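You operate a simulated robot arm through the tools that you are given. There is no shell and no other tool. Be economical: measure what you need, move in short steps, check, and stop when the job is done.

The job below is to be done with a simulated robot arm. You get a single attempt, and the scene is never put back.

JOB
Gauge the stay's gap, push in the shim of that size, then tighten both stay bolts at 50 Nm.
Fine: put the driver back. Set down upright: orange driver.
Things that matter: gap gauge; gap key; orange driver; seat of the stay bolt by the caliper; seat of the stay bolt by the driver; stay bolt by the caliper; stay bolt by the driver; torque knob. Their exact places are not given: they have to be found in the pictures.

It is judged by the outcome, as a careful person would: the job done as asked, and still so three seconds after it is handed in. It fails if anything else is knocked over, pushed out of place, dropped, spilled or broken.

ROBOT AND FRAMES
A 6-joint arm with a two-finger gripper on a trunk, on a base that drives. Base frame: it is fixed to the floor where the robot stands at the start and does not move with it; the origin is under the middle of the robot, x ahead of it, y to its left, z up; the surface under the hand at the start is at about z = 760. Units: mm, degrees, N and s.
It reaches about 1298 mm from its shoulder. Its first joint turns from -149.0 to 149.0 degrees. Places, roughly: gap gauge [500, -100, 800]; gap key [500, -100, 800]; seat of the stay bolt by the caliper [600, 200, 800]; seat of the stay bolt by the driver [600, -100, 800]; stay bolt by the caliper [600, 200, 800]; stay bolt by the driver [600, -100, 800]; torque knob [700, -200, 800]. Payload 1.57 kg.
The tool frame sits at the grasp point between the pads (the TCP): z along the fingers, y along the line on which they close. The tips reach 21 mm beyond it. Largest opening 70 mm; the body of the gripper starts 50 mm behind the TCP.
Orientation is told as [roll, pitch, yaw] about the base's x, y, z axes, in that order, counted from this pose: with the fingers straight down and closing along the base's y, the tool's x points along the base's -x, its y along +y and its z along -z.

CONTROLS
- The arm moves only by the tool step_arm. Its argument "series" is a list of rows, each a list of 7 numbers: the shift along the tool's x, y, z in units of 50 mm (1.0 is 50 mm), then the turn, a rotation vector about the tool's x, y, z in units of 5 degrees (1.0 is 5 degrees), then the finger opening in mm, from 0 to 70. In form: [[x, y, z, ax, ay, az, grip], ...]. A call has 1 to 20 rows; each row shifts and turns the commanded pose from where the row before left it, along the tool's axes as they then stand. A call with a number of a shift or a turn outside -1 to 1 is refused whole. Rows are played at 5 a second. More than 50 mm and 8.6 degrees between two rows, or a gripper value outside its range, and nothing of the call is played. A pose out of reach is approached as far as the arm can. The call stops where the force on the tool passes 40 N (or 10 N more than at its start, if that is more) or the arm is blocked; 0.2 s more then pass. The fingers move at their own pace and stop on an object; they squeeze with about 26 N. The grip force told is the motor's: it shows also when the fingers shut on nothing. Time passes only in rows, and 0.2 s behind the last, so rows that do not move let the fingers close. It gives the time, the measured TCP pose, the force on the tool (base axes), the opening and the grip force at its end, in the units of the frame above (readings bear some noise), with the torque about the TCP (base axes, N m) and any sound that the robot's microphone picked up, and new pictures: "show" is both (left out), scene, wrist or none.
- Cameras (640 x 400 px; columns grow to the right, rows downward): "scene" is now at [24.8, 141.5, 1788.1]; the picture's right is [-0.28, -0.96, 0.00], its down [-0.71, 0.21, -0.67] and it looks along [0.64, -0.19, -0.74] (base axes); focal length 270 px, centre (320, 200). "wrist" rides on the gripper at [79, 4, -81] in the tool frame; the picture's right is [-0.05, 1.00, 0.00], its down [-0.67, -0.04, -0.74] and it looks along [-0.74, -0.04, 0.67] (tool axes); focal length 256 px, centre (320, 200).
- slide_trunk(by): slides the trunk up (or, below 0, down) by that many mm; the arm and the scene camera ride with it, the base frame stays. It gives what a move gives, with no picture.
- base_move(legs): drives the robot by 1 to 6 legs, each [ahead, turn to the left] in mm and degrees, along the robot's own axes; the way and the turn of a leg run together, so that a leg with both is an arc; at most 1500 mm and 180 degrees a leg. The arm and the cameras ride along, it lands a little off, and it stops where it bumps. It gives what a move gives, and a new picture of the scene camera.
- head_to(pan, tilt): turns the head with the scene camera to pan (to the left, within 155 degrees either way) and tilt (down, from -29 to 69), counted from straight ahead of the robot. It gives what a move gives, and a new picture of the scene camera.
- point_at(camera, pixels): for up to 12 pixels [column, row] of the newest picture of that camera ("zoom" is the newest enlarged one), the place [x, y, z] in the base frame of the surface seen there, good to about 2 mm, but the place of the scene camera against the robot may be out by one fixed shift of up to 12 mm in any direction. No time passes.
- inspect(camera, box): a new picture of the part [left, top, right, bottom] of that camera's present view, enlarged. No time passes.
- close_job(): hands the job in; it is judged then, once.

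Keep the steps short. Do not move on a guess: measure, check each grasp and each placing, and mend mistakes. In all there are 80 turns and 260 pictures (those below and enlarged ones count). Leave the gripper open and the arm clear of the work at the hand-in unless told otherwise, and finish with a single line.

The tools are called after "Call:" by a JSON object that holds its "fn" and its "kwargs". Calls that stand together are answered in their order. step_arm: Moves the arm, as the interface text tells. Its arguments: {"type":"object","properties":{"series":{"type":"array"},"show":{"type":"string","enum":["both","scene","wrist","none"]}},"required":["series"]} The other tools are called the same way: slide_trunk (by) slides the trunk up or down; base_move (legs) drives the base; head_to (pan, tilt) turns the head that bears the scene camera; point_at (camera, pixels) gives the place of the surface under pixels of a picture; inspect (camera, box) takes an enlarged picture of a part of a camera's view; close_job () hands the job in.

At the start:

```text
clock: 0.0
ee_pos: [778.1, -43.6, 1126.9]
ee_rot: [0.0, 0.0, -0.4]
force: [0.1, 0.5, 0.2]
ft_torque: [0.0, 0.02, 0.0]
width: 70.2
grip_force: 0.0
trunk travel left (down, up): [-809.0, 161.0]
robot x, y, heading: [0.8, -0.8, 0.1]
head pan, tilt: [-16.4, 47.9]
```

scene: 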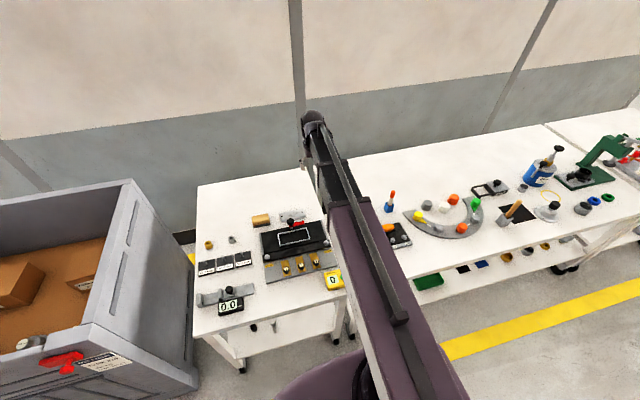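
wrist: 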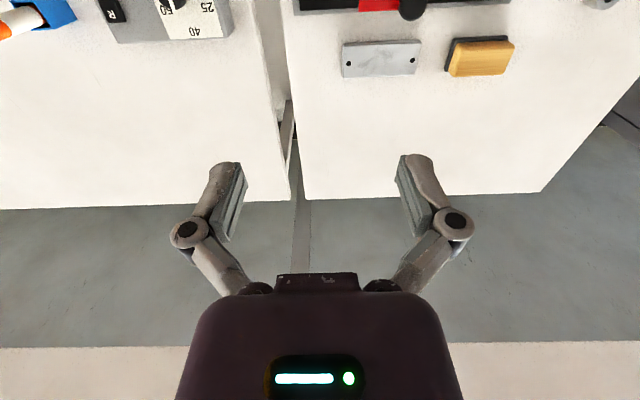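

I see the left bench with a dark fixture, caliper with display "0.0", shims and a yellow gauge. The driver is in a blue holder near (390,200). I'll enlarge these parts.

Call:
{"fn": "inspect", "kwargs": {"camera": "scene", "box": [190, 200, 350, 320]}}

Call:
{"fn": "inspect", "kwargs": {"camera": "scene", "box": [370, 170, 500, 260]}}

```text
3.33 times, centred on (270, 260) of scene
```

zoom: 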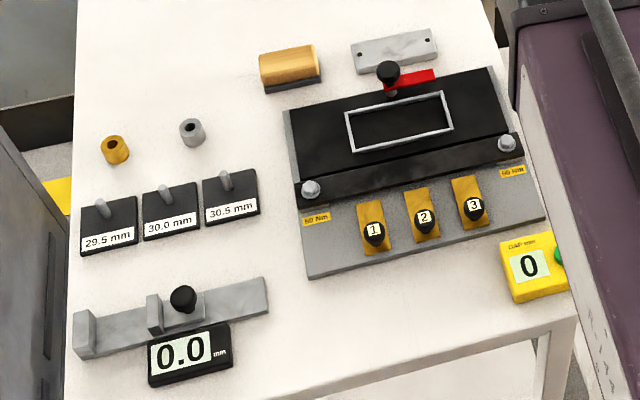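

```text
4.44 times, centred on (435, 215) of scene
```

zoom: 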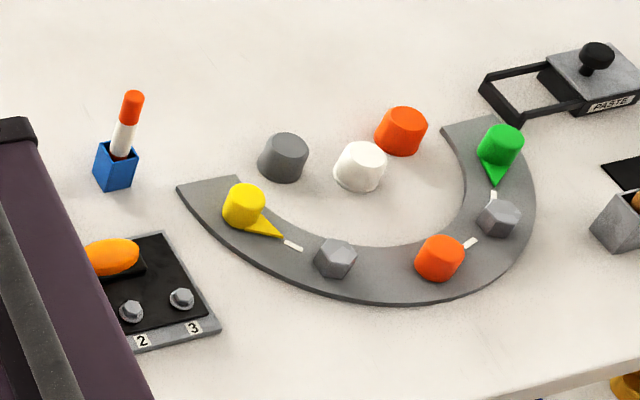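

The arm hides the middle part. I move the hand to the right at this height to clear the view.

Call:
{"fn": "step_arm", "kwargs": {"series": [[0, -1, 0, 0, 0, 0, 70], [0, -1, 0, 0, 0, 0, 70], [0, -1, 0, 0, 0, 0, 70], [0, -1, 0, 0, 0, 0, 70], [0, -1, 0, 0, 0, 0, 70], [0, -1, 0, 0, 0, 0, 70], [0, -1, 0, 0, 0, 0, 70], [0, -1, 0, 0, 0, 0, 70], [0, -1, 0, 0, 0, 0, 70], [0, -1, 0, 0, 0, 0, 70]]}}

```text
clock: 2.2
ee_pos: [773.6, -548.9, 1128.4]
ee_rot: [0.0, 0.0, -0.5]
force: [0.8, -0.7, -0.1]
ft_torque: [0.05, 0.01, 0.01]
width: 69.9
grip_force: 0.0
trunk travel left (down, up): [-809.0, 161.0]
robot x, y, heading: [2.5, -2.2, 0.1]
head pan, tilt: [-16.4, 47.9]
```

scene: 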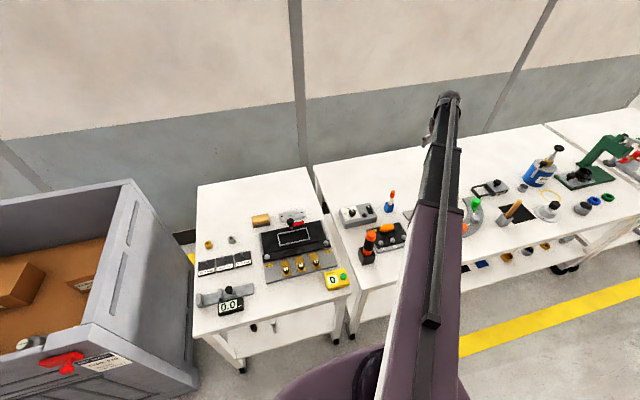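
wrist: 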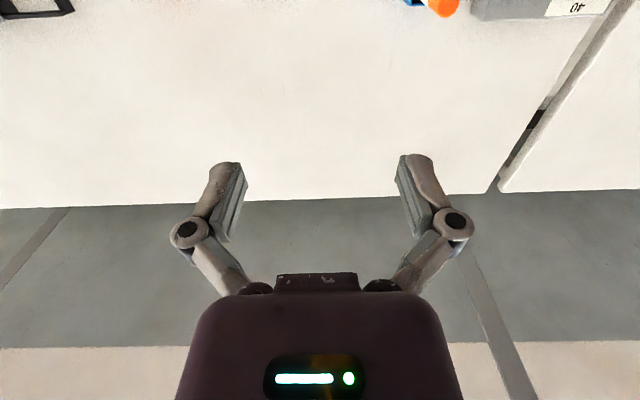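

Now the driver stand (368,248), the torque box (357,215) and the gauge (335,280) are visible. I enlarge and then measure them.

Call:
{"fn": "inspect", "kwargs": {"camera": "scene", "box": [330, 185, 420, 275]}}

Call:
{"fn": "inspect", "kwargs": {"camera": "scene", "box": [255, 210, 359, 300]}}

```text
4.44 times, centred on (375, 230) of scene
```

zoom: 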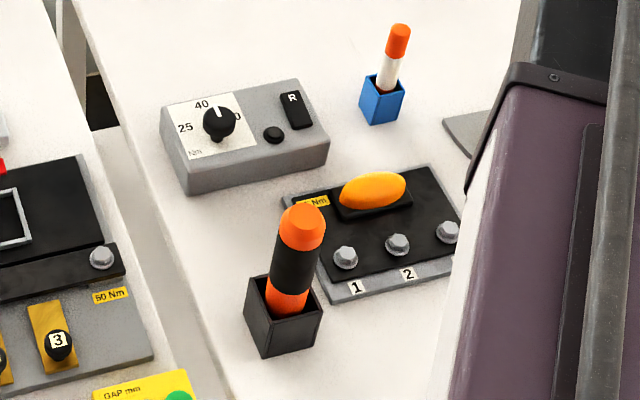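

```text
4.44 times, centred on (307, 255) of scene
```

zoom: 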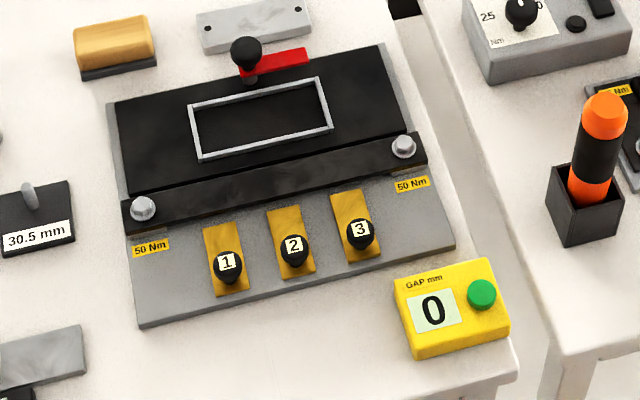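

Measure the points from this latest enlargement.

Call:
{"fn": "point_at", "kwargs": {"camera": "zoom", "pixels": [[481, 290], [404, 140], [142, 203], [225, 258], [293, 243], [361, 228], [605, 100], [587, 205], [523, 8], [440, 335], [60, 330]]}}

Call:
{"fn": "head_to", "kwargs": {"pan": -16, "tilt": 58}}

```text
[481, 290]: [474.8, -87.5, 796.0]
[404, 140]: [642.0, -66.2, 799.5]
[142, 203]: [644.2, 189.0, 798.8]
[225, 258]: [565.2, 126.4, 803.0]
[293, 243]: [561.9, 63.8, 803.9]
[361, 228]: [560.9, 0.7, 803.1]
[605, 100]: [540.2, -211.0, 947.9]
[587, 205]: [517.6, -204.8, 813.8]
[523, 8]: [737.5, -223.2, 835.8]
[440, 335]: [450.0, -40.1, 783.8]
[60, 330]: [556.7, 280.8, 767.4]
```

```text
clock: 2.9
ee_pos: [772.9, -545.6, 1126.7]
ee_rot: [0.0, 0.0, -0.3]
force: [0.2, -0.2, -0.9]
ft_torque: [-0.02, 0.0, 0.03]
width: 70.0
grip_force: 0.1
trunk travel left (down, up): [-809.0, 161.0]
robot x, y, heading: [-0.9, -0.5, 0.1]
head pan, tilt: [-16.0, 58.0]
```

scene: 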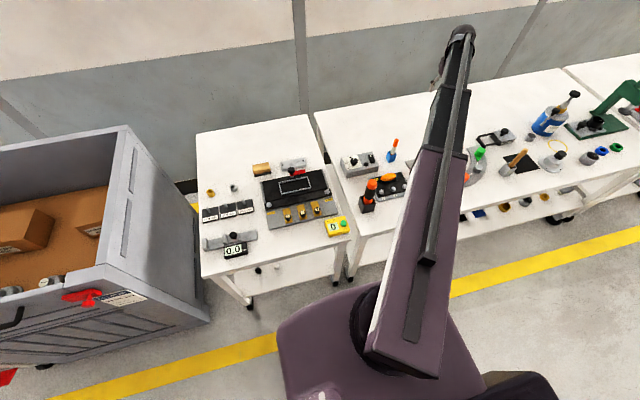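

I'll bring the hand over the gauge to measure with the wrist camera (no offset there).

Call:
{"fn": "step_arm", "kwargs": {"series": [[0.46, 0.76, 0, 0, 0, 0, 70], [0.46, 0.76, 0, 0, 0, 0, 70], [0.46, 0.76, 0, 0, 0, 0, 70], [0.46, 0.76, 0, 0, 0, 0, 70], [0.46, 0.76, 0, 0, 0, 0, 70], [0.46, 0.76, 0, 0, 0, 0, 70], [0.46, 0.76, 0, 0, 0, 0, 70], [0.46, 0.76, 0, 0, 0, 0, 70], [0.46, 0.76, 0.2, 0, 0, 0, 40], [0.46, 0.76, 0.4, 0, 0, 0, 20], [0.46, 0.76, 0.8, 0, 0, 0, 0], [0.46, 0.76, 0.8, 0, 0, 0, 0]]}}

```text
refused: row 11 steps farther than a row can; nothing moved
```

Call:
{"fn": "step_arm", "kwargs": {"series": [[0.46, 0.76, 0, 0, 0, 0, 70], [0.46, 0.76, 0, 0, 0, 0, 70], [0.46, 0.76, 0, 0, 0, 0, 70], [0.46, 0.76, 0, 0, 0, 0, 70], [0.46, 0.76, 0, 0, 0, 0, 70], [0.46, 0.76, 0, 0, 0, 0, 70], [0.46, 0.76, 0, 0, 0, 0, 70], [0.46, 0.76, 0, 0, 0, 0, 70], [0.46, 0.76, 0, 0, 0, 0, 40], [0.46, 0.76, 0, 0, 0, 0, 20], [0.46, 0.76, 0, 0, 0, 0, 0], [0.46, 0.76, 0, 0, 0, 0, 0], [0, 0, 1, 0, 0, 0, 0], [0, 0, 1, 0, 0, 0, 0]]}}

```text
clock: 5.9
ee_pos: [530.4, -92.1, 1128.0]
ee_rot: [0.0, 0.0, -0.6]
force: [-0.8, -0.4, 0.7]
ft_torque: [-0.02, 0.04, 0.0]
width: 0.2
grip_force: 26.1
out of reach, approached as far as the arm can: row 12, 13, 14
trunk travel left (down, up): [-809.0, 161.0]
robot x, y, heading: [-2.4, -1.7, -0.0]
head pan, tilt: [-16.0, 58.0]
```

scene: 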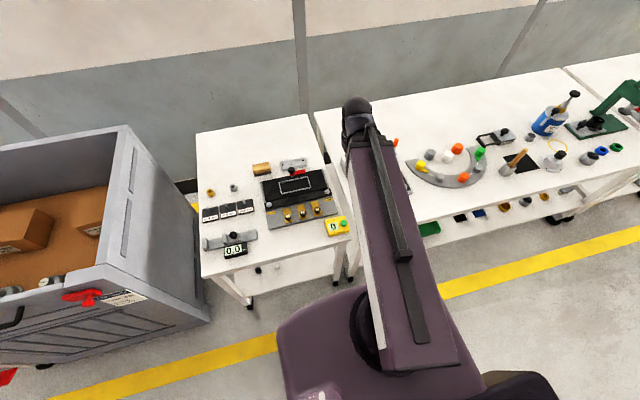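
wrist: 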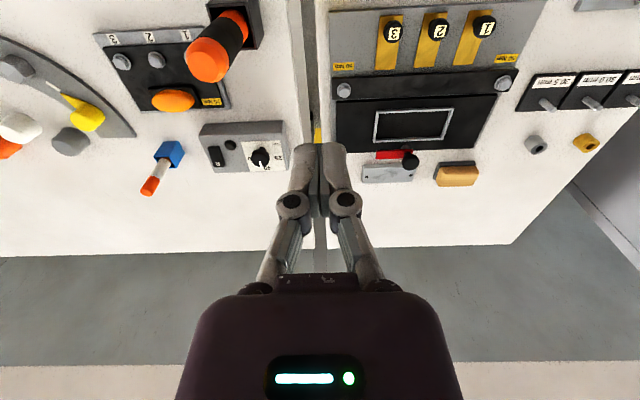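

The gauge is too near for the arm to reach down. I drive back 280 mm.

Call:
{"fn": "base_move", "kwargs": {"legs": [[-280, 0]]}}

```text
clock: 8.2
ee_pos: [245.1, -91.8, 1128.3]
ee_rot: [0.0, -0.1, -0.3]
force: [0.3, 0.6, -0.3]
ft_torque: [0.02, 0.02, 0.01]
width: 0.1
grip_force: 26.3
trunk travel left (down, up): [-809.0, 161.0]
robot x, y, heading: [-283.5, -0.3, 0.1]
head pan, tilt: [-16.0, 58.0]
```

scene: 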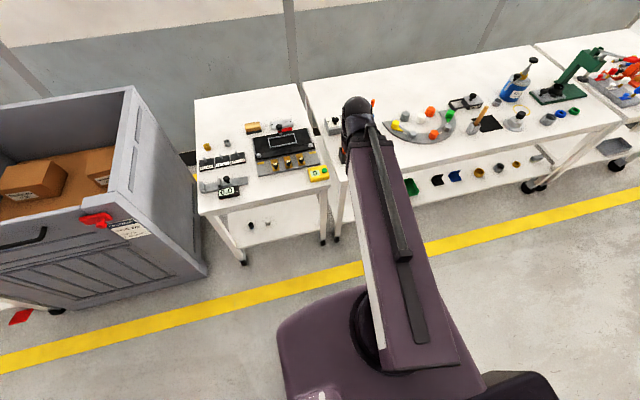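

Now forward over the gauge, down to about z = 980.

Call:
{"fn": "step_arm", "kwargs": {"series": [[-0.9, 0, 0, 0, 0, 0, 0], [-0.9, 0, 0, 0, 0, 0, 0], [-0.9, 0, 0, 0, 0, 0, 0], [-0.9, 0, 0, 0, 0, 0, 0], [-0.6, 0, 0, 0, 0, 0, 0], [0, 0, 0.9, 0, 0, 0, 0], [0, 0, 0.9, 0, 0, 0, 0], [0, 0, 0.9, 0, 0, 0, 0]]}}

```text
clock: 10.0
ee_pos: [455.7, -90.3, 1127.5]
ee_rot: [-0.1, 0.0, -0.3]
force: [0.7, 0.9, -0.1]
ft_torque: [0.02, 0.01, 0.01]
width: 0.0
grip_force: 26.2
out of reach, approached as far as the arm can: row 6, 7, 8
trunk travel left (down, up): [-809.0, 161.0]
robot x, y, heading: [-279.1, 2.8, 0.1]
head pan, tilt: [-16.0, 58.0]
```

scene: 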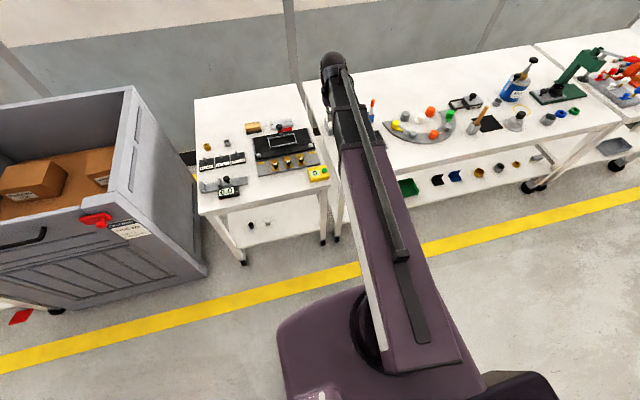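
wrist: 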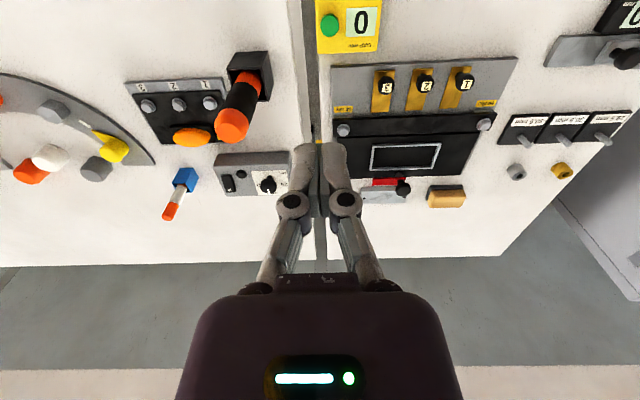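

The arm can't fold lower from this trunk height. I slide the trunk down 200 mm (hand goes to ~927, tips 906, over the bench edge by the gauge; the driver top at 948 is 120 mm to the side).

Call:
{"fn": "slide_trunk", "kwargs": {"by": -170}}

Call:
{"fn": "step_arm", "kwargs": {"series": [[0.2, 0, 0, 0, 0, 0, 0]]}}

```text
clock: 11.9
ee_pos: [454.4, -93.1, 957.3]
ee_rot: [0.1, 0.1, -0.2]
force: [0.4, -0.8, -0.1]
ft_torque: [0.02, 0.01, -0.01]
width: 0.0
grip_force: 26.0
trunk travel left (down, up): [-639.0, 331.0]
robot x, y, heading: [-282.0, 0.4, 0.1]
head pan, tilt: [-16.0, 58.0]
```

```text
clock: 12.3
ee_pos: [444.0, -91.6, 958.6]
ee_rot: [0.1, 0.0, -0.3]
force: [-0.3, -1.7, 0.3]
ft_torque: [-0.01, 0.02, 0.0]
width: 0.1
grip_force: 26.4
trunk travel left (down, up): [-639.0, 331.0]
robot x, y, heading: [-285.4, -1.7, 0.1]
head pan, tilt: [-16.0, 58.0]
```

scene: 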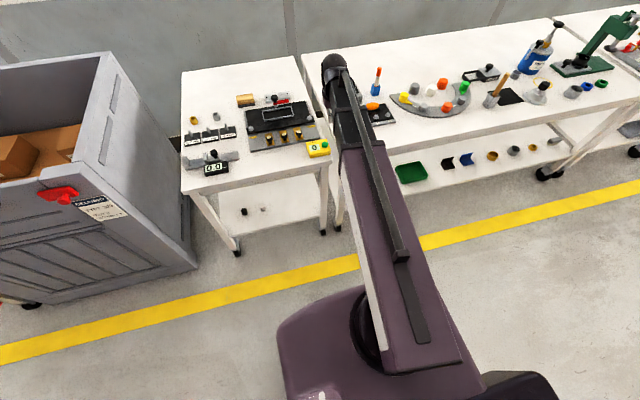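
wrist: 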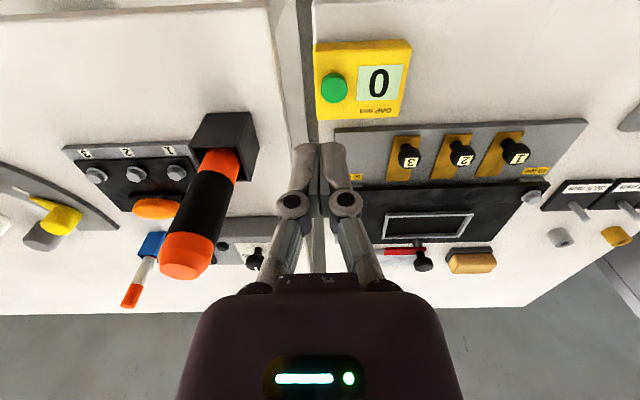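

Measure with the wrist camera: key, driver holder, driver top, shim knobs, bolts.

Call:
{"fn": "point_at", "kwargs": {"camera": "wrist", "pixels": [[333, 88], [349, 115], [180, 262], [222, 165], [196, 128], [252, 128], [409, 155], [462, 152], [515, 150], [535, 195], [208, 205]]}}

```text
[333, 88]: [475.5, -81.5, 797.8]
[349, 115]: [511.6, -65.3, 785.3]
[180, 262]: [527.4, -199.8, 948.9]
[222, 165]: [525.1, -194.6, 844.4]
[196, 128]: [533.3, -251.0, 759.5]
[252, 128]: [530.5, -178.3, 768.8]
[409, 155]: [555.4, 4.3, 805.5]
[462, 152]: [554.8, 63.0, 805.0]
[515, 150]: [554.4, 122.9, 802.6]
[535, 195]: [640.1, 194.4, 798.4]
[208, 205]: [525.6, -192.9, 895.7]
```

Move over the key at (475.5, -81.5) and go down to tips ≈ 10 mm above it.

Call:
{"fn": "step_arm", "kwargs": {"series": [[-0.63, 0.2, 0, 0, 0, 0, 0], [0, 0, 0.8, 0, 0, 0, 0], [0, 0, 0.8, 0, 0, 0, 0], [0, 0, 0.8, 0, 0, 0, 0], [0, 0, 0, 0, 0, 0, 0]], "show": "wrist"}}

```text
clock: 13.5
ee_pos: [476.8, -83.4, 957.3]
ee_rot: [0.0, 0.0, -0.3]
force: [-0.6, -0.8, 0.3]
ft_torque: [0.01, -0.02, -0.01]
width: 0.0
grip_force: 26.4
out of reach, approached as far as the arm can: row 2, 3, 4
trunk travel left (down, up): [-639.0, 331.0]
robot x, y, heading: [-283.3, -2.2, 0.2]
head pan, tilt: [-16.0, 58.0]
```

wrist: 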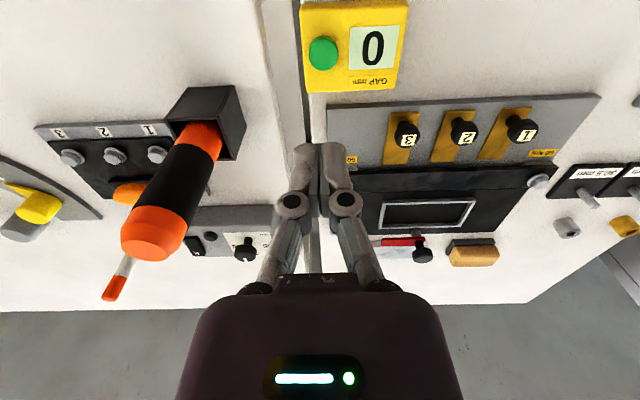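

The limit persists relative to the shoulder, so I raise the arm 100 mm and lower the trunk 230 mm to gain slack (hand to ≈ 827, tips ≈ 806 above key at 798).

Call:
{"fn": "step_arm", "kwargs": {"series": [[0, 0, -1, 0, 0, 0, 0], [0, 0, -1, 0, 0, 0, 0]], "show": "none"}}

Call:
{"fn": "slide_trunk", "kwargs": {"by": -220}}

Call:
{"fn": "step_arm", "kwargs": {"series": [[0, 0, 0, 0, 0, 0, 0]]}}

```text
clock: 14.1
ee_pos: [476.3, -82.7, 958.3]
ee_rot: [0.0, 0.1, -0.3]
force: [0.0, -0.1, 0.2]
ft_torque: [0.0, 0.02, 0.02]
width: 0.0
grip_force: 26.3
out of reach, approached as far as the arm can: row 1, 2
trunk travel left (down, up): [-639.0, 331.0]
robot x, y, heading: [-285.9, -1.5, 0.5]
head pan, tilt: [-16.0, 58.0]
```

```text
clock: 15.7
ee_pos: [474.0, -82.3, 806.5]
ee_rot: [-0.2, -0.6, -0.3]
force: [-18.1, 1.9, 68.3]
ft_torque: [0.06, 0.63, -0.01]
width: 5.9
grip_force: 29.1
trunk travel left (down, up): [-481.0, 489.0]
robot x, y, heading: [-281.7, -3.1, 0.1]
head pan, tilt: [-16.0, 58.0]
heard: click
stopped: the force on the tool passed its limit at 315 N (the readings are from after the stop); the commanded pose is now the measured one
```

```text
clock: 16.1
ee_pos: [473.1, -83.3, 805.2]
ee_rot: [-0.1, -0.7, -0.3]
force: [-27.4, 2.9, 72.1]
ft_torque: [0.07, 0.84, 0.0]
width: 5.8
grip_force: 28.6
trunk travel left (down, up): [-481.0, 489.0]
robot x, y, heading: [-286.0, -0.5, 0.1]
head pan, tilt: [-16.0, 58.0]
```

scene: 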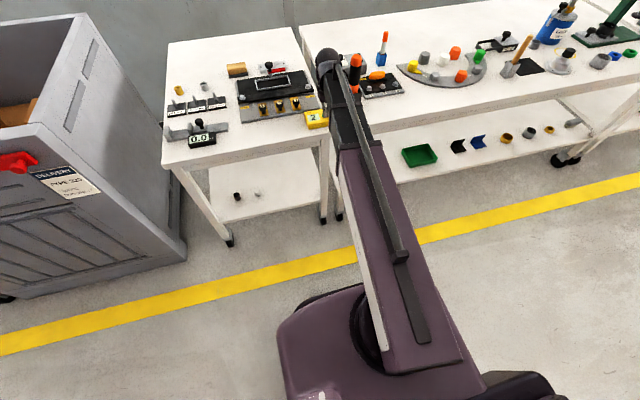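
wrist: 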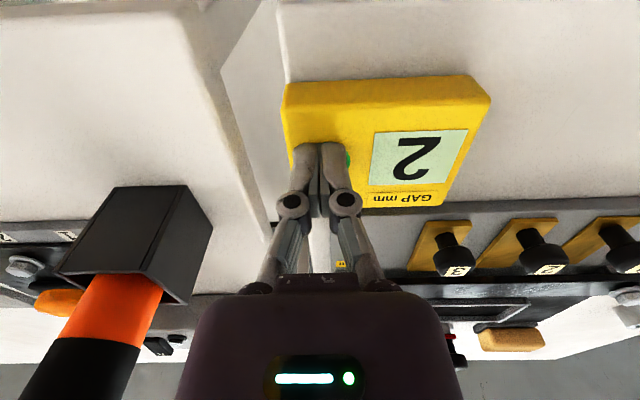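

My mistake: the hand never rose before the trunk slide, so it pressed the key hard. It clicked and the gauge reads 2. I lift straight up and check the gauge for damage or displacement.

Call:
{"fn": "step_arm", "kwargs": {"series": [[0, 0, -0.4, 0, 0, 0, 0], [0, 0, -1, 0, 0, 0, 0], [0, 0, -1, 0, 0, 0, 0], [0, 0, -1, 0, 0, 0, 0], [0, 0, 0, 0, 0, 0, 0]]}}

```text
clock: 17.3
ee_pos: [473.5, -82.3, 805.4]
ee_rot: [0.0, -0.6, -0.4]
force: [-31.9, 4.0, 69.2]
ft_torque: [0.11, 0.92, 0.01]
width: 5.9
grip_force: 28.5
out of reach, approached as far as the arm can: row 1, 2, 3, 4
trunk travel left (down, up): [-481.0, 489.0]
robot x, y, heading: [-282.3, 0.2, 0.2]
head pan, tilt: [-16.0, 58.0]
```

scene: 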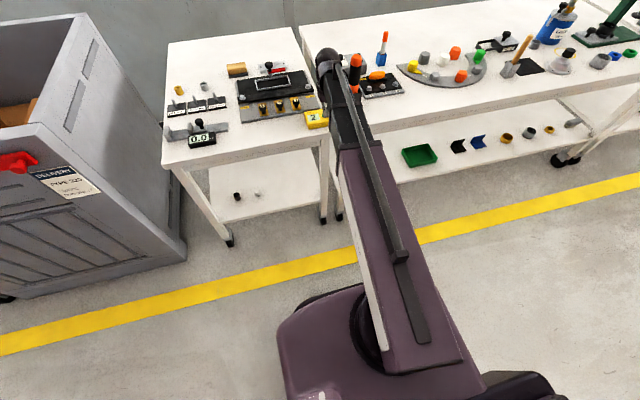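
wrist: 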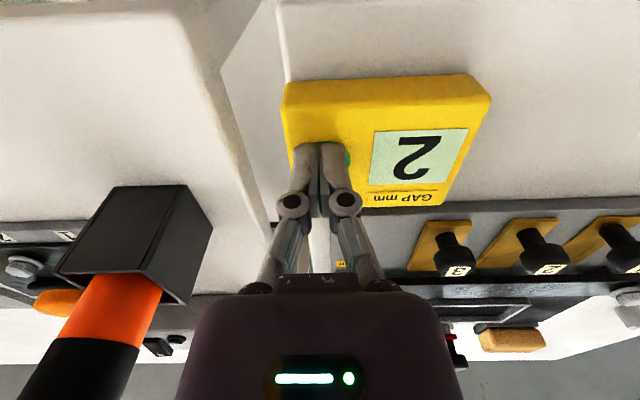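

Arm can't rise in this fold either; I raise the trunk instead to unload.

Call:
{"fn": "slide_trunk", "kwargs": {"by": 120}}

```text
clock: 18.8
ee_pos: [481.2, -84.0, 920.1]
ee_rot: [-0.1, -0.5, -0.4]
force: [-0.4, -0.6, 0.2]
ft_torque: [-0.04, -0.01, 0.01]
width: 0.2
grip_force: 28.6
trunk travel left (down, up): [-601.0, 369.0]
robot x, y, heading: [-284.7, -1.0, -0.0]
head pan, tilt: [-16.0, 58.0]
```

Test a small upward step and look.

Call:
{"fn": "step_arm", "kwargs": {"series": [[0, 0, -0.4, 0, 0, 0, 0], [0, 0, 0, 0, 0, 0, 0]], "show": "wrist"}}

```text
clock: 19.4
ee_pos: [479.6, -82.5, 920.2]
ee_rot: [0.0, -0.6, -0.4]
force: [0.0, 0.0, 0.6]
ft_torque: [-0.05, 0.04, 0.0]
width: 0.3
grip_force: 28.6
out of reach, approached as far as the arm can: row 1
trunk travel left (down, up): [-601.0, 369.0]
robot x, y, heading: [-282.1, 1.4, 0.3]
head pan, tilt: [-16.0, 58.0]
```

wrist: 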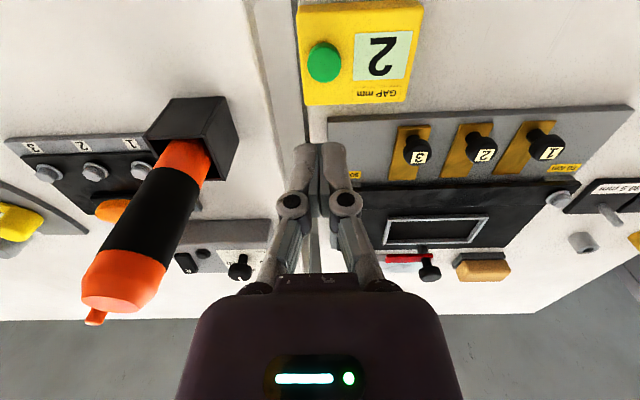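

The z axis evidently belongs to the trunk. The gauge is unharmed and shows 2. Now I look at shim 2, the stay and the torque box closely.

Call:
{"fn": "inspect", "kwargs": {"camera": "wrist", "box": [320, 90, 640, 290]}}

Call:
{"fn": "point_at", "kwargs": {"camera": "wrist", "pixels": [[325, 62], [417, 145], [480, 142], [545, 142], [483, 158], [466, 160], [455, 172], [494, 130], [558, 200], [122, 288], [180, 250], [240, 268]]}}

```text
2.00 times, centred on (480, 190) of wrist
```

zoom: 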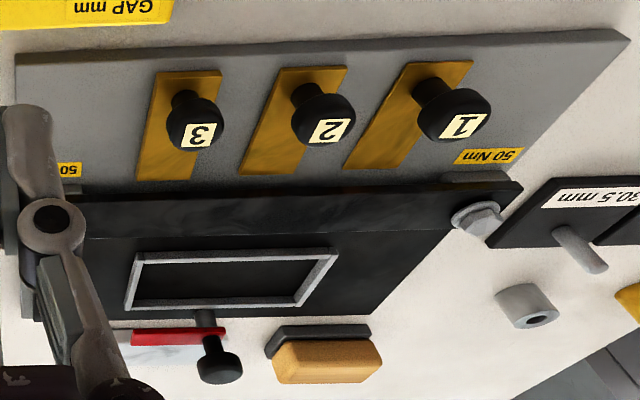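

```text
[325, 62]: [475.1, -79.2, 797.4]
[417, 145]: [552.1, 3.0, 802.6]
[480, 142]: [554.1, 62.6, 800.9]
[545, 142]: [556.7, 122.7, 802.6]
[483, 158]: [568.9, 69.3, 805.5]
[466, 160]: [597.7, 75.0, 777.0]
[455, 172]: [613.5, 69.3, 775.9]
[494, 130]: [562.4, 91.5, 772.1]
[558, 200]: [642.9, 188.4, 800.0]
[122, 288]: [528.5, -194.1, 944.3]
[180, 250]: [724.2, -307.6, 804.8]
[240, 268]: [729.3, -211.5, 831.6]
```

Shim 2's knob is at about (559, 63, 805). I move above it with the fingers open to 40 mm.

Call:
{"fn": "step_arm", "kwargs": {"series": [[-0.4, 0.72, 0, 0, 0, 0, 40], [-0.4, 0.72, 0, 0, 0, 0, 40], [-0.4, 0.72, 0, 0, 0, 0, 40], [-0.4, 0.72, 0, 0, 0, 0, 40], [0, 0, 0, 0, 0, 0, 40]], "show": "wrist"}}

```text
clock: 20.6
ee_pos: [562.3, 61.1, 919.7]
ee_rot: [-0.1, -0.6, -0.3]
force: [0.4, 0.0, -0.2]
ft_torque: [0.02, 0.02, 0.02]
width: 40.0
grip_force: 0.0
trunk travel left (down, up): [-601.0, 369.0]
robot x, y, heading: [-282.2, 0.4, 0.2]
head pan, tilt: [-16.0, 58.0]
```

wrist: 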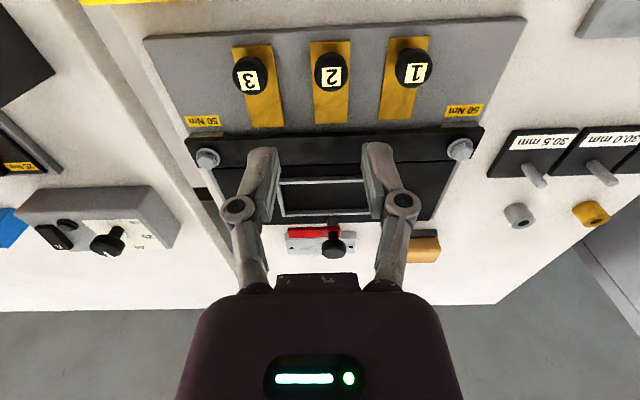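

Re-measure knob 2 and the stay from here.

Call:
{"fn": "point_at", "kwargs": {"camera": "wrist", "pixels": [[325, 62], [331, 78], [331, 92], [330, 57], [331, 120], [331, 130], [331, 146], [208, 158], [459, 148], [318, 73], [345, 73]]}}

Call:
{"fn": "inspect", "kwargs": {"camera": "wrist", "box": [180, 20, 500, 220]}}

```text
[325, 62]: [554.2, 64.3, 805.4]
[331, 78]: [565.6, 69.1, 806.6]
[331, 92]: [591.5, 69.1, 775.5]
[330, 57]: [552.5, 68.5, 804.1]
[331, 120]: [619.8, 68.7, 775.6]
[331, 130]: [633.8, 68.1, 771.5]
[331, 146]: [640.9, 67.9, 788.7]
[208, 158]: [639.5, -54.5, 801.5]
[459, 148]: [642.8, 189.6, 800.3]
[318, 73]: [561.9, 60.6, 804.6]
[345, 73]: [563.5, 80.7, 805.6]
```

```text
2.00 times, centred on (340, 120) of wrist
```

zoom: 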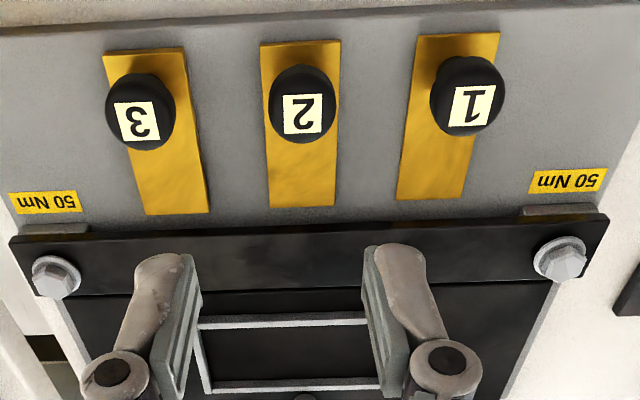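

Knob 2's centre is about (562, 68.5). I shift +7 mm in y and lower the trunk 112 mm.

Call:
{"fn": "step_arm", "kwargs": {"series": [[0, 0.15, 0, 0, 0, 0, 40], [0, 0, 0, 0, 0, 0, 40]], "show": "none"}}

Call:
{"fn": "slide_trunk", "kwargs": {"by": -112}}

Call:
{"fn": "inspect", "kwargs": {"camera": "wrist", "box": [160, 50, 480, 250]}}

```text
clock: 21.2
ee_pos: [562.2, 67.9, 919.9]
ee_rot: [-0.1, -0.5, -0.3]
force: [0.0, 0.2, -1.0]
ft_torque: [0.0, 0.01, 0.0]
width: 40.0
grip_force: 0.0
trunk travel left (down, up): [-601.0, 369.0]
robot x, y, heading: [-285.2, 0.8, -0.0]
head pan, tilt: [-16.0, 58.0]
```

```text
clock: 22.6
ee_pos: [562.3, 68.8, 808.3]
ee_rot: [-0.2, -0.7, -0.4]
force: [-0.3, 0.4, 0.0]
ft_torque: [-0.02, 0.0, -0.01]
width: 40.1
grip_force: 0.1
trunk travel left (down, up): [-489.0, 481.0]
robot x, y, heading: [-282.4, 1.5, 0.3]
head pan, tilt: [-16.0, 58.0]
```

```text
2.00 times, centred on (320, 150) of wrist
```

zoom: 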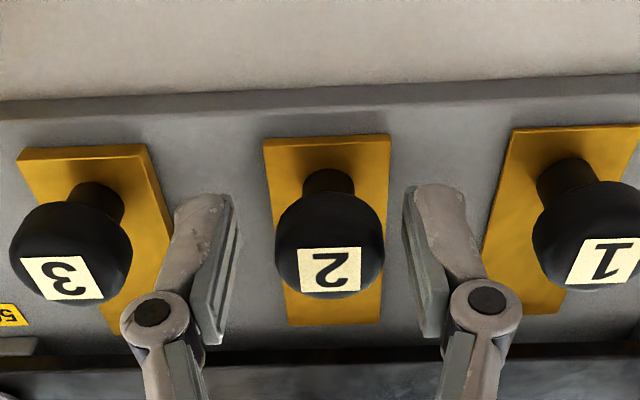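

Fingers straddle knob 2. I close on it.

Call:
{"fn": "step_arm", "kwargs": {"series": [[0, 0, 0, 0, 0, 0, 15], [0, 0, 0, 0, 0, 0, 10], [0, 0, 0, 0, 0, 0, 10]], "show": "none"}}

Call:
{"fn": "inspect", "kwargs": {"camera": "wrist", "box": [160, 50, 480, 250]}}

```text
clock: 23.4
ee_pos: [563.7, 70.3, 807.2]
ee_rot: [-0.1, -0.6, -0.3]
force: [2.9, 17.4, 6.3]
ft_torque: [0.38, 0.04, 0.12]
width: 25.3
grip_force: 32.2
trunk travel left (down, up): [-489.0, 481.0]
robot x, y, heading: [-280.4, 2.6, 0.4]
head pan, tilt: [-16.0, 58.0]
```

```text
2.00 times, centred on (320, 150) of wrist
```

zoom: 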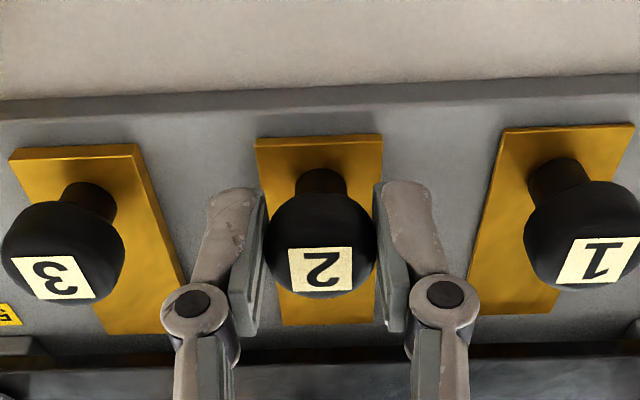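

Gripped (25 mm); a 17 N side force says the knob sits further in +y. I ease +2 mm, then push forward in short steps.

Call:
{"fn": "step_arm", "kwargs": {"series": [[0, 0.04, 0, 0, 0, 0, 10], [0, 0, 0, 0, 0, 0, 10], [-0.1, 0, 0, 0, 0, 0, 10], [-0.1, 0, 0, 0, 0, 0, 10], [-0.1, 0, 0, 0, 0, 0, 10], [-0.1, 0, 0, 0, 0, 0, 10]], "show": "wrist"}}

```text
clock: 24.8
ee_pos: [582.2, 70.4, 807.3]
ee_rot: [-0.1, -0.6, -0.2]
force: [-0.7, 5.1, 4.5]
ft_torque: [0.0, 0.16, 0.03]
width: 25.3
grip_force: 32.4
trunk travel left (down, up): [-489.0, 481.0]
robot x, y, heading: [-283.8, 0.8, 0.4]
head pan, tilt: [-16.0, 58.0]
```

wrist: 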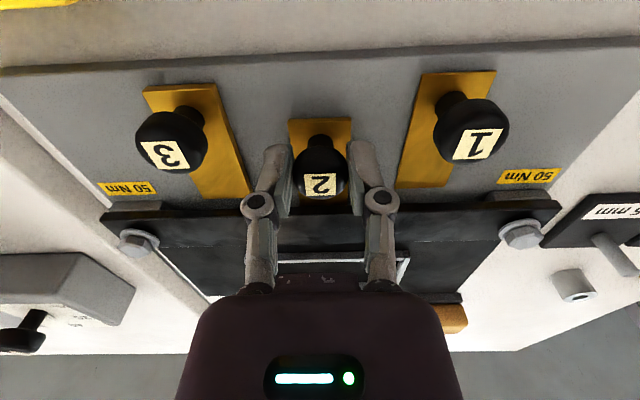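

The shim slides forward freely. I push on.

Call:
{"fn": "step_arm", "kwargs": {"series": [[-0.1, 0, 0, 0, 0, 0, 10], [-0.1, 0, 0, 0, 0, 0, 10], [-0.1, 0, 0, 0, 0, 0, 10], [-0.1, 0, 0, 0, 0, 0, 10], [-0.1, 0, 0, 0, 0, 0, 10], [-0.1, 0, 0, 0, 0, 0, 10]]}}

Call:
{"fn": "inspect", "kwargs": {"camera": "wrist", "box": [160, 50, 480, 250]}}

```text
clock: 26.2
ee_pos: [612.9, 69.2, 809.1]
ee_rot: [-0.1, -0.7, -0.2]
force: [-11.9, -2.1, -0.7]
ft_torque: [0.01, 0.29, -0.05]
width: 25.5
grip_force: 25.5
trunk travel left (down, up): [-489.0, 481.0]
robot x, y, heading: [-284.8, 0.4, 0.1]
head pan, tilt: [-16.0, 58.0]
```

scene: 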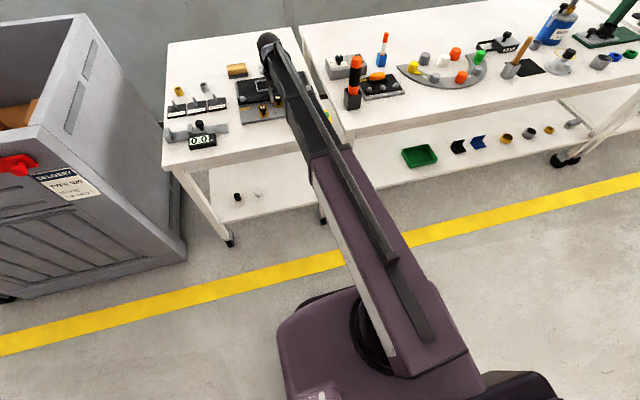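
wrist: 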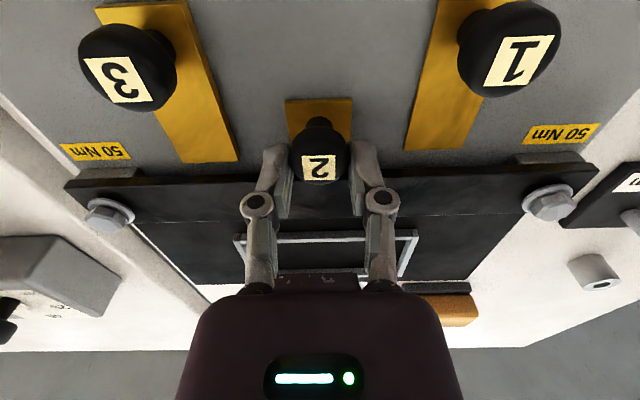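

```text
2.00 times, centred on (320, 150) of wrist
```

zoom: 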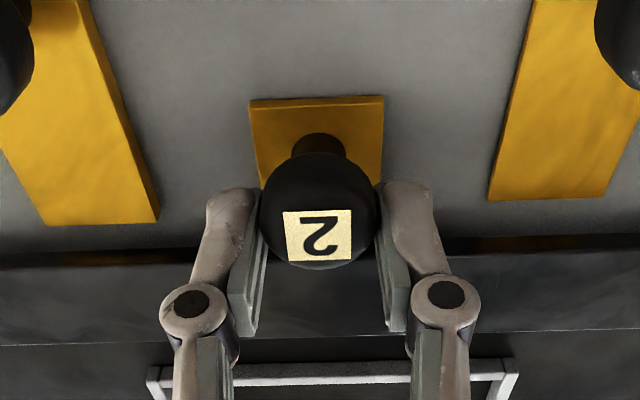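

Resistance of 12 N; a little further until it stops.

Call:
{"fn": "step_arm", "kwargs": {"series": [[-0.06, 0, 0, 0, 0, 0, 10], [-0.06, 0, 0, 0, 0, 0, 10], [0, 0, 0, 0, 0, 0, 10]], "show": "none"}}

Call:
{"fn": "point_at", "kwargs": {"camera": "wrist", "pixels": [[150, 190], [190, 182], [108, 215], [550, 204], [318, 165], [318, 103], [120, 207], [536, 196]]}}

```text
clock: 27.0
ee_pos: [619.6, 70.6, 808.2]
ee_rot: [0.1, -0.7, -0.3]
force: [1.2, -2.4, 0.8]
ft_torque: [-0.05, -0.04, 0.05]
width: 11.8
grip_force: 1.1
trunk travel left (down, up): [-489.0, 481.0]
robot x, y, heading: [-284.9, -0.5, 0.3]
head pan, tilt: [-16.0, 58.0]
```

```text
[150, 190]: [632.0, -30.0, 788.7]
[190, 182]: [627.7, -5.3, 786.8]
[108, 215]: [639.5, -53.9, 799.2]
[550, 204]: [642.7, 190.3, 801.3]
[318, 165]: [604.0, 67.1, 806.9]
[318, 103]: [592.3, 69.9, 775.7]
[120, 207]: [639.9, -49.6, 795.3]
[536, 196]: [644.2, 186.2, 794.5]
```

The fingers slipped past the ball – the shim has met its stop. I check the picture.

Call:
{"fn": "inspect", "kwargs": {"camera": "wrist", "box": [160, 50, 480, 250]}}

```text
2.00 times, centred on (320, 150) of wrist
```

zoom: 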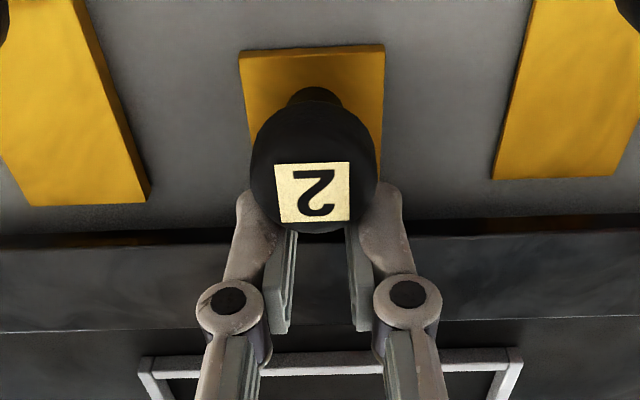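

To make sure it's fully in, I will push from behind the ball with closed fingers. First open, lift.

Call:
{"fn": "step_arm", "kwargs": {"series": [[0, 0, 0, 0, 0, 0, 40], [0, 0, 0, 0, 0, 0, 40]], "show": "none"}}

Call:
{"fn": "slide_trunk", "kwargs": {"by": 50}}

Call:
{"fn": "step_arm", "kwargs": {"series": [[0.5, 0, 0, 0, 0, 0, 0], [0.5, 0, 0, 0, 0, 0, 0], [0, 0, 0, 0, 0, 0, 0]], "show": "wrist"}}

```text
clock: 27.6
ee_pos: [619.8, 69.0, 808.6]
ee_rot: [-0.1, -0.6, -0.3]
force: [-0.3, 0.4, 0.6]
ft_torque: [0.01, 0.02, -0.01]
width: 39.9
grip_force: 0.1
trunk travel left (down, up): [-489.0, 481.0]
robot x, y, heading: [-285.1, 0.6, -0.2]
head pan, tilt: [-16.0, 58.0]
```

```text
clock: 28.6
ee_pos: [618.6, 69.3, 858.7]
ee_rot: [-0.1, -0.6, -0.4]
force: [0.5, -1.0, 0.3]
ft_torque: [0.01, -0.04, 0.03]
width: 40.0
grip_force: 0.0
trunk travel left (down, up): [-539.0, 431.0]
robot x, y, heading: [-283.5, -5.1, 0.1]
head pan, tilt: [-16.0, 58.0]
```

```text
clock: 29.4
ee_pos: [566.9, 70.2, 858.0]
ee_rot: [-0.1, -0.6, -0.3]
force: [-0.5, -0.1, 0.3]
ft_torque: [-0.02, -0.06, 0.0]
width: 0.1
grip_force: 25.8
trunk travel left (down, up): [-539.0, 431.0]
robot x, y, heading: [-284.2, -0.2, -0.1]
head pan, tilt: [-16.0, 58.0]
```

wrist: 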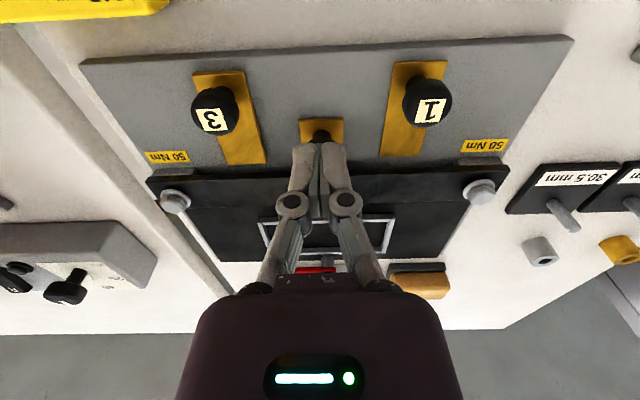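

Lower behind the ball and push forward gently.

Call:
{"fn": "point_at", "kwargs": {"camera": "wrist", "pixels": [[320, 121], [307, 133]]}}

Call:
{"fn": "slide_trunk", "kwargs": {"by": -52}}

Call:
{"fn": "step_arm", "kwargs": {"series": [[-0.1, 0, 0, 0, 0, 0, 0], [-0.1, 0, 0, 0, 0, 0, 0], [-0.1, 0, 0, 0, 0, 0, 0], [-0.1, 0, 0, 0, 0, 0, 0], [-0.1, 0, 0, 0, 0, 0, 0], [-0.1, 0, 0, 0, 0, 0, 0]], "show": "wrist"}}

```text
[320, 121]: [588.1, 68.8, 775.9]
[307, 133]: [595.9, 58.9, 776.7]
```

```text
clock: 30.3
ee_pos: [568.8, 69.3, 806.0]
ee_rot: [-0.1, -0.6, -0.2]
force: [0.2, 0.4, -0.2]
ft_torque: [-0.02, -0.05, 0.02]
width: 0.0
grip_force: 26.4
trunk travel left (down, up): [-487.0, 483.0]
robot x, y, heading: [-283.7, -1.2, 0.1]
head pan, tilt: [-16.0, 58.0]
```

```text
clock: 31.5
ee_pos: [586.9, 69.2, 806.4]
ee_rot: [0.0, 0.2, -0.3]
force: [-4.2, -0.3, -1.8]
ft_torque: [0.0, 0.02, -0.03]
width: 0.0
grip_force: 28.8
trunk travel left (down, up): [-487.0, 483.0]
robot x, y, heading: [-283.4, -0.1, 0.2]
head pan, tilt: [-16.0, 58.0]
stopped in row 6: the force on the tool passed its limit at 47 N (the readings are from after the stop); the commanded pose is now the measured one
```

wrist: 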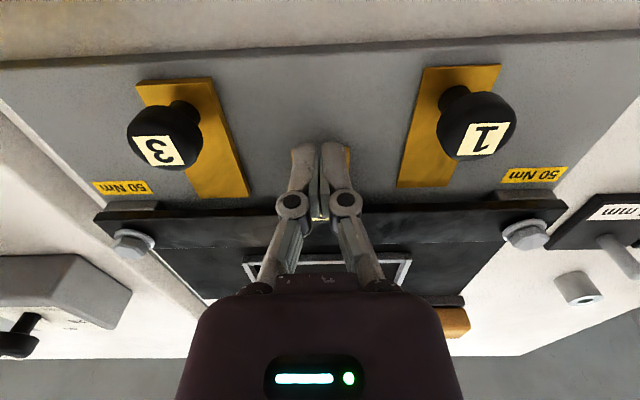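

Firm stop (47 N): shim 2 is fully in. I back off, and check the arm link's height for passing over the driver.

Call:
{"fn": "step_arm", "kwargs": {"series": [[0.3, 0, 0, 0, 0, 0, 0], [0, 0, 0, 0, 0, 0, 0]], "show": "scene"}}

Call:
{"fn": "point_at", "kwargs": {"camera": "scene", "pixels": [[268, 42], [285, 75], [300, 110], [320, 155], [345, 210], [390, 330], [300, 150]]}}

```text
clock: 32.1
ee_pos: [572.1, 69.8, 806.8]
ee_rot: [-0.1, 0.1, -0.3]
force: [-0.4, -0.2, 0.1]
ft_torque: [-0.02, 0.01, 0.01]
width: 0.0
grip_force: 28.4
trunk travel left (down, up): [-487.0, 483.0]
robot x, y, heading: [-284.4, 0.8, 0.3]
head pan, tilt: [-16.0, 58.0]
```

scene: 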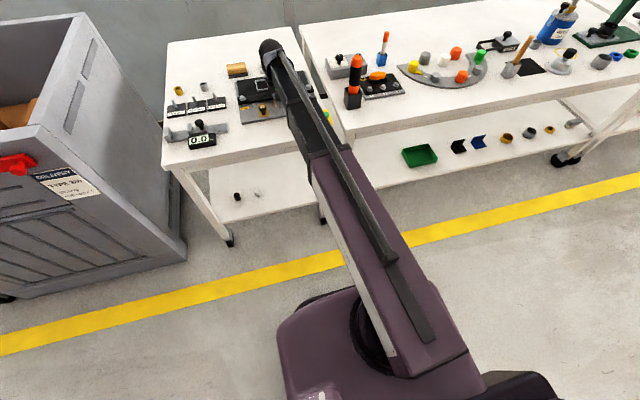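

```text
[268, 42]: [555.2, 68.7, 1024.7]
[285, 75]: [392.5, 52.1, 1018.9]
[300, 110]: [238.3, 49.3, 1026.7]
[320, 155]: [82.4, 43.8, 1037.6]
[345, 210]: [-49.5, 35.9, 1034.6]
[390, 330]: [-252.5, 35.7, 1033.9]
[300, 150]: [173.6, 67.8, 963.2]
```

Link underside ≈ 960 with TCP at 807, so with TCP at ~832 it clears the driver top (948). I raise the trunk and move to view the torque box.

Call:
{"fn": "slide_trunk", "kwargs": {"by": 130}}

Call:
{"fn": "step_arm", "kwargs": {"series": [[-0.44, -0.76, 0, 0, 0, 0, 30], [-0.44, -0.76, 0, 0, 0, 0, 30], [-0.44, -0.76, 0, 0, 0, 0, 30], [-0.44, -0.76, 0, 0, 0, 0, 40], [-0.44, -0.76, 0, 0, 0, 0, 40], [-0.44, -0.76, 0, 0, 0, 0, 40], [-0.44, -0.76, 0, 0, 0, 0, 40], [0, -0.4, 0, 0, 0, 0, 40], [0, 0, 0, 0, 0, 0, 40]], "show": "wrist"}}

Call:
{"fn": "inspect", "kwargs": {"camera": "wrist", "box": [220, 0, 460, 150]}}

```text
clock: 33.7
ee_pos: [571.5, 69.6, 936.8]
ee_rot: [-0.1, 0.2, -0.3]
force: [0.6, 0.2, 0.6]
ft_torque: [-0.01, 0.01, -0.01]
width: 0.3
grip_force: 28.6
trunk travel left (down, up): [-617.0, 353.0]
robot x, y, heading: [-284.7, 3.8, 0.1]
head pan, tilt: [-16.0, 58.0]
```

```text
clock: 35.7
ee_pos: [724.5, -219.1, 936.6]
ee_rot: [-0.2, 0.0, -0.4]
force: [0.1, -0.4, -1.0]
ft_torque: [-0.01, 0.0, -0.01]
width: 40.0
grip_force: 0.0
trunk travel left (down, up): [-617.0, 353.0]
robot x, y, heading: [-281.0, -0.6, 0.2]
head pan, tilt: [-16.0, 58.0]
```

wrist: 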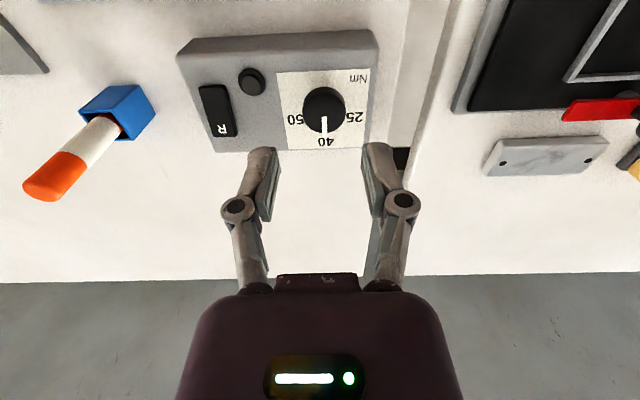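

```text
2.67 times, centred on (340, 75) of wrist
```

zoom: 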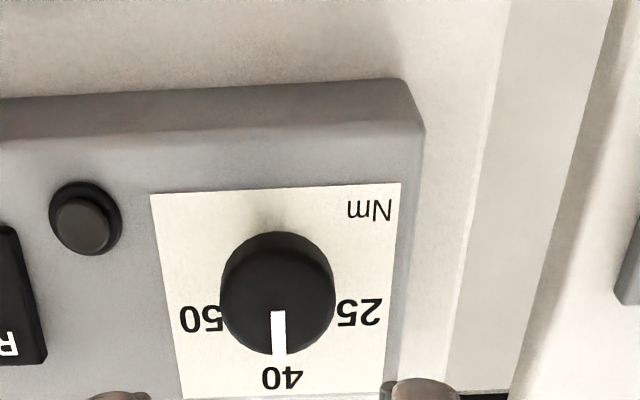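

The pointer stands at 40 (toward +x); 50 lies 90° clockwise seen from above. I measure the knob.

Call:
{"fn": "point_at", "kwargs": {"camera": "wrist", "pixels": [[322, 95], [311, 100], [334, 100], [322, 110], [322, 90], [360, 135], [295, 119], [353, 119]]}}

```text
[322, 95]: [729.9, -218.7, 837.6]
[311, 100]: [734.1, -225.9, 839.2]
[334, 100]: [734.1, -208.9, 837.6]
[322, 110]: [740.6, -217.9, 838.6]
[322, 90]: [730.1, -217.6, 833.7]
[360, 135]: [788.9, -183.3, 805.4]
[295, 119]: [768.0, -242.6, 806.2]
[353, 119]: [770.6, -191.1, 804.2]
```

I check the dial plate's geometry to learn the true angle of the 50 mark.

Call:
{"fn": "point_at", "kwargs": {"camera": "wrist", "pixels": [[282, 75], [364, 71], [292, 146], [324, 141], [324, 76], [324, 82], [340, 122], [305, 118], [324, 118], [324, 128]]}}

Call:
{"fn": "inspect", "kwargs": {"camera": "scene", "box": [315, 40, 375, 85]}}

```text
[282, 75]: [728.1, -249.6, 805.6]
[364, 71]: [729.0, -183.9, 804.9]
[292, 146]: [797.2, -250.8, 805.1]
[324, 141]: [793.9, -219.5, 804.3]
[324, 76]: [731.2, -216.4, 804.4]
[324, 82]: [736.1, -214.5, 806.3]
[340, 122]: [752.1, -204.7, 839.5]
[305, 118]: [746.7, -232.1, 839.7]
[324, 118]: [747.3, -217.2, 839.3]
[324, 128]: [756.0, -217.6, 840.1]
```

```text
8.89 times, centred on (345, 62) of scene
```

zoom: 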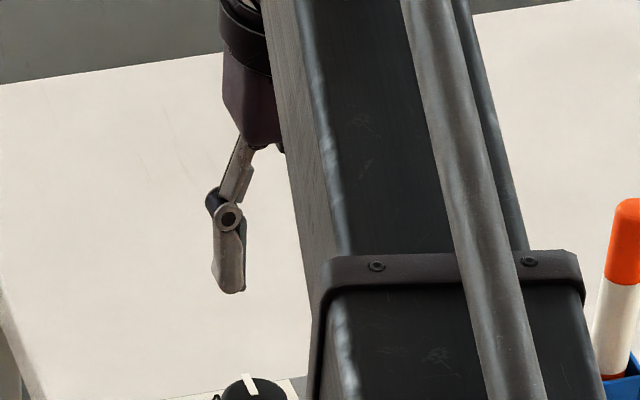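

The knob's head is ≈31 mm wide, centred about (744, -217.5), top at 839. I centre on it and lower the trunk 97 mm.

Call:
{"fn": "step_arm", "kwargs": {"series": [[-0.4, 0.03, 0, 0, 0, 0, 50], [0, 0, 0, 0, 0, 0, 50]], "show": "none"}}

Call:
{"fn": "slide_trunk", "kwargs": {"by": -75}}

Call:
{"fn": "inspect", "kwargs": {"camera": "wrist", "box": [200, 40, 440, 190]}}

Call:
{"fn": "inspect", "kwargs": {"camera": "scene", "box": [310, 40, 390, 90]}}

```text
clock: 36.3
ee_pos: [743.8, -214.9, 936.2]
ee_rot: [0.0, 0.1, -0.3]
force: [0.7, 0.1, -0.4]
ft_torque: [0.03, 0.0, 0.0]
width: 50.0
grip_force: 0.0
trunk travel left (down, up): [-617.0, 353.0]
robot x, y, heading: [-282.0, 0.9, 0.3]
head pan, tilt: [-16.0, 58.0]
```

```text
clock: 37.4
ee_pos: [743.9, -216.2, 861.9]
ee_rot: [-0.2, 0.1, -0.2]
force: [0.7, -0.8, -0.1]
ft_torque: [-0.02, 0.0, 0.0]
width: 50.1
grip_force: 0.1
trunk travel left (down, up): [-542.0, 428.0]
robot x, y, heading: [-283.6, -2.9, 0.2]
head pan, tilt: [-16.0, 58.0]
```

```text
2.67 times, centred on (320, 115) of wrist
```

zoom: 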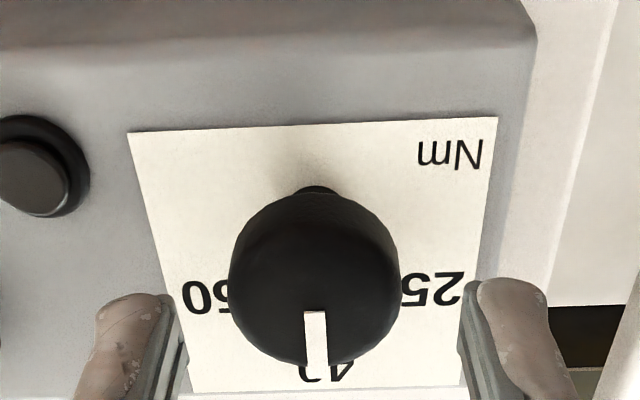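

```text
8.00 times, centred on (350, 65) of scene
```

zoom: 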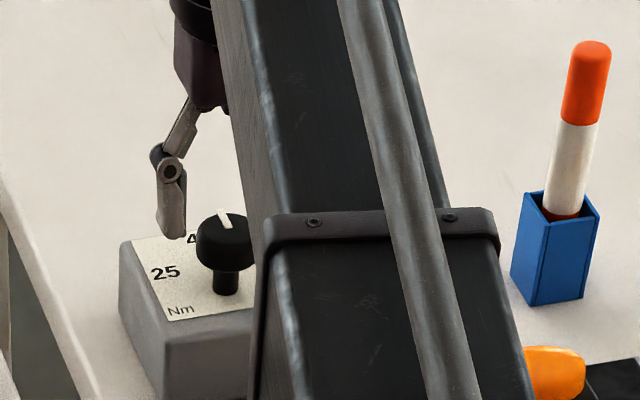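

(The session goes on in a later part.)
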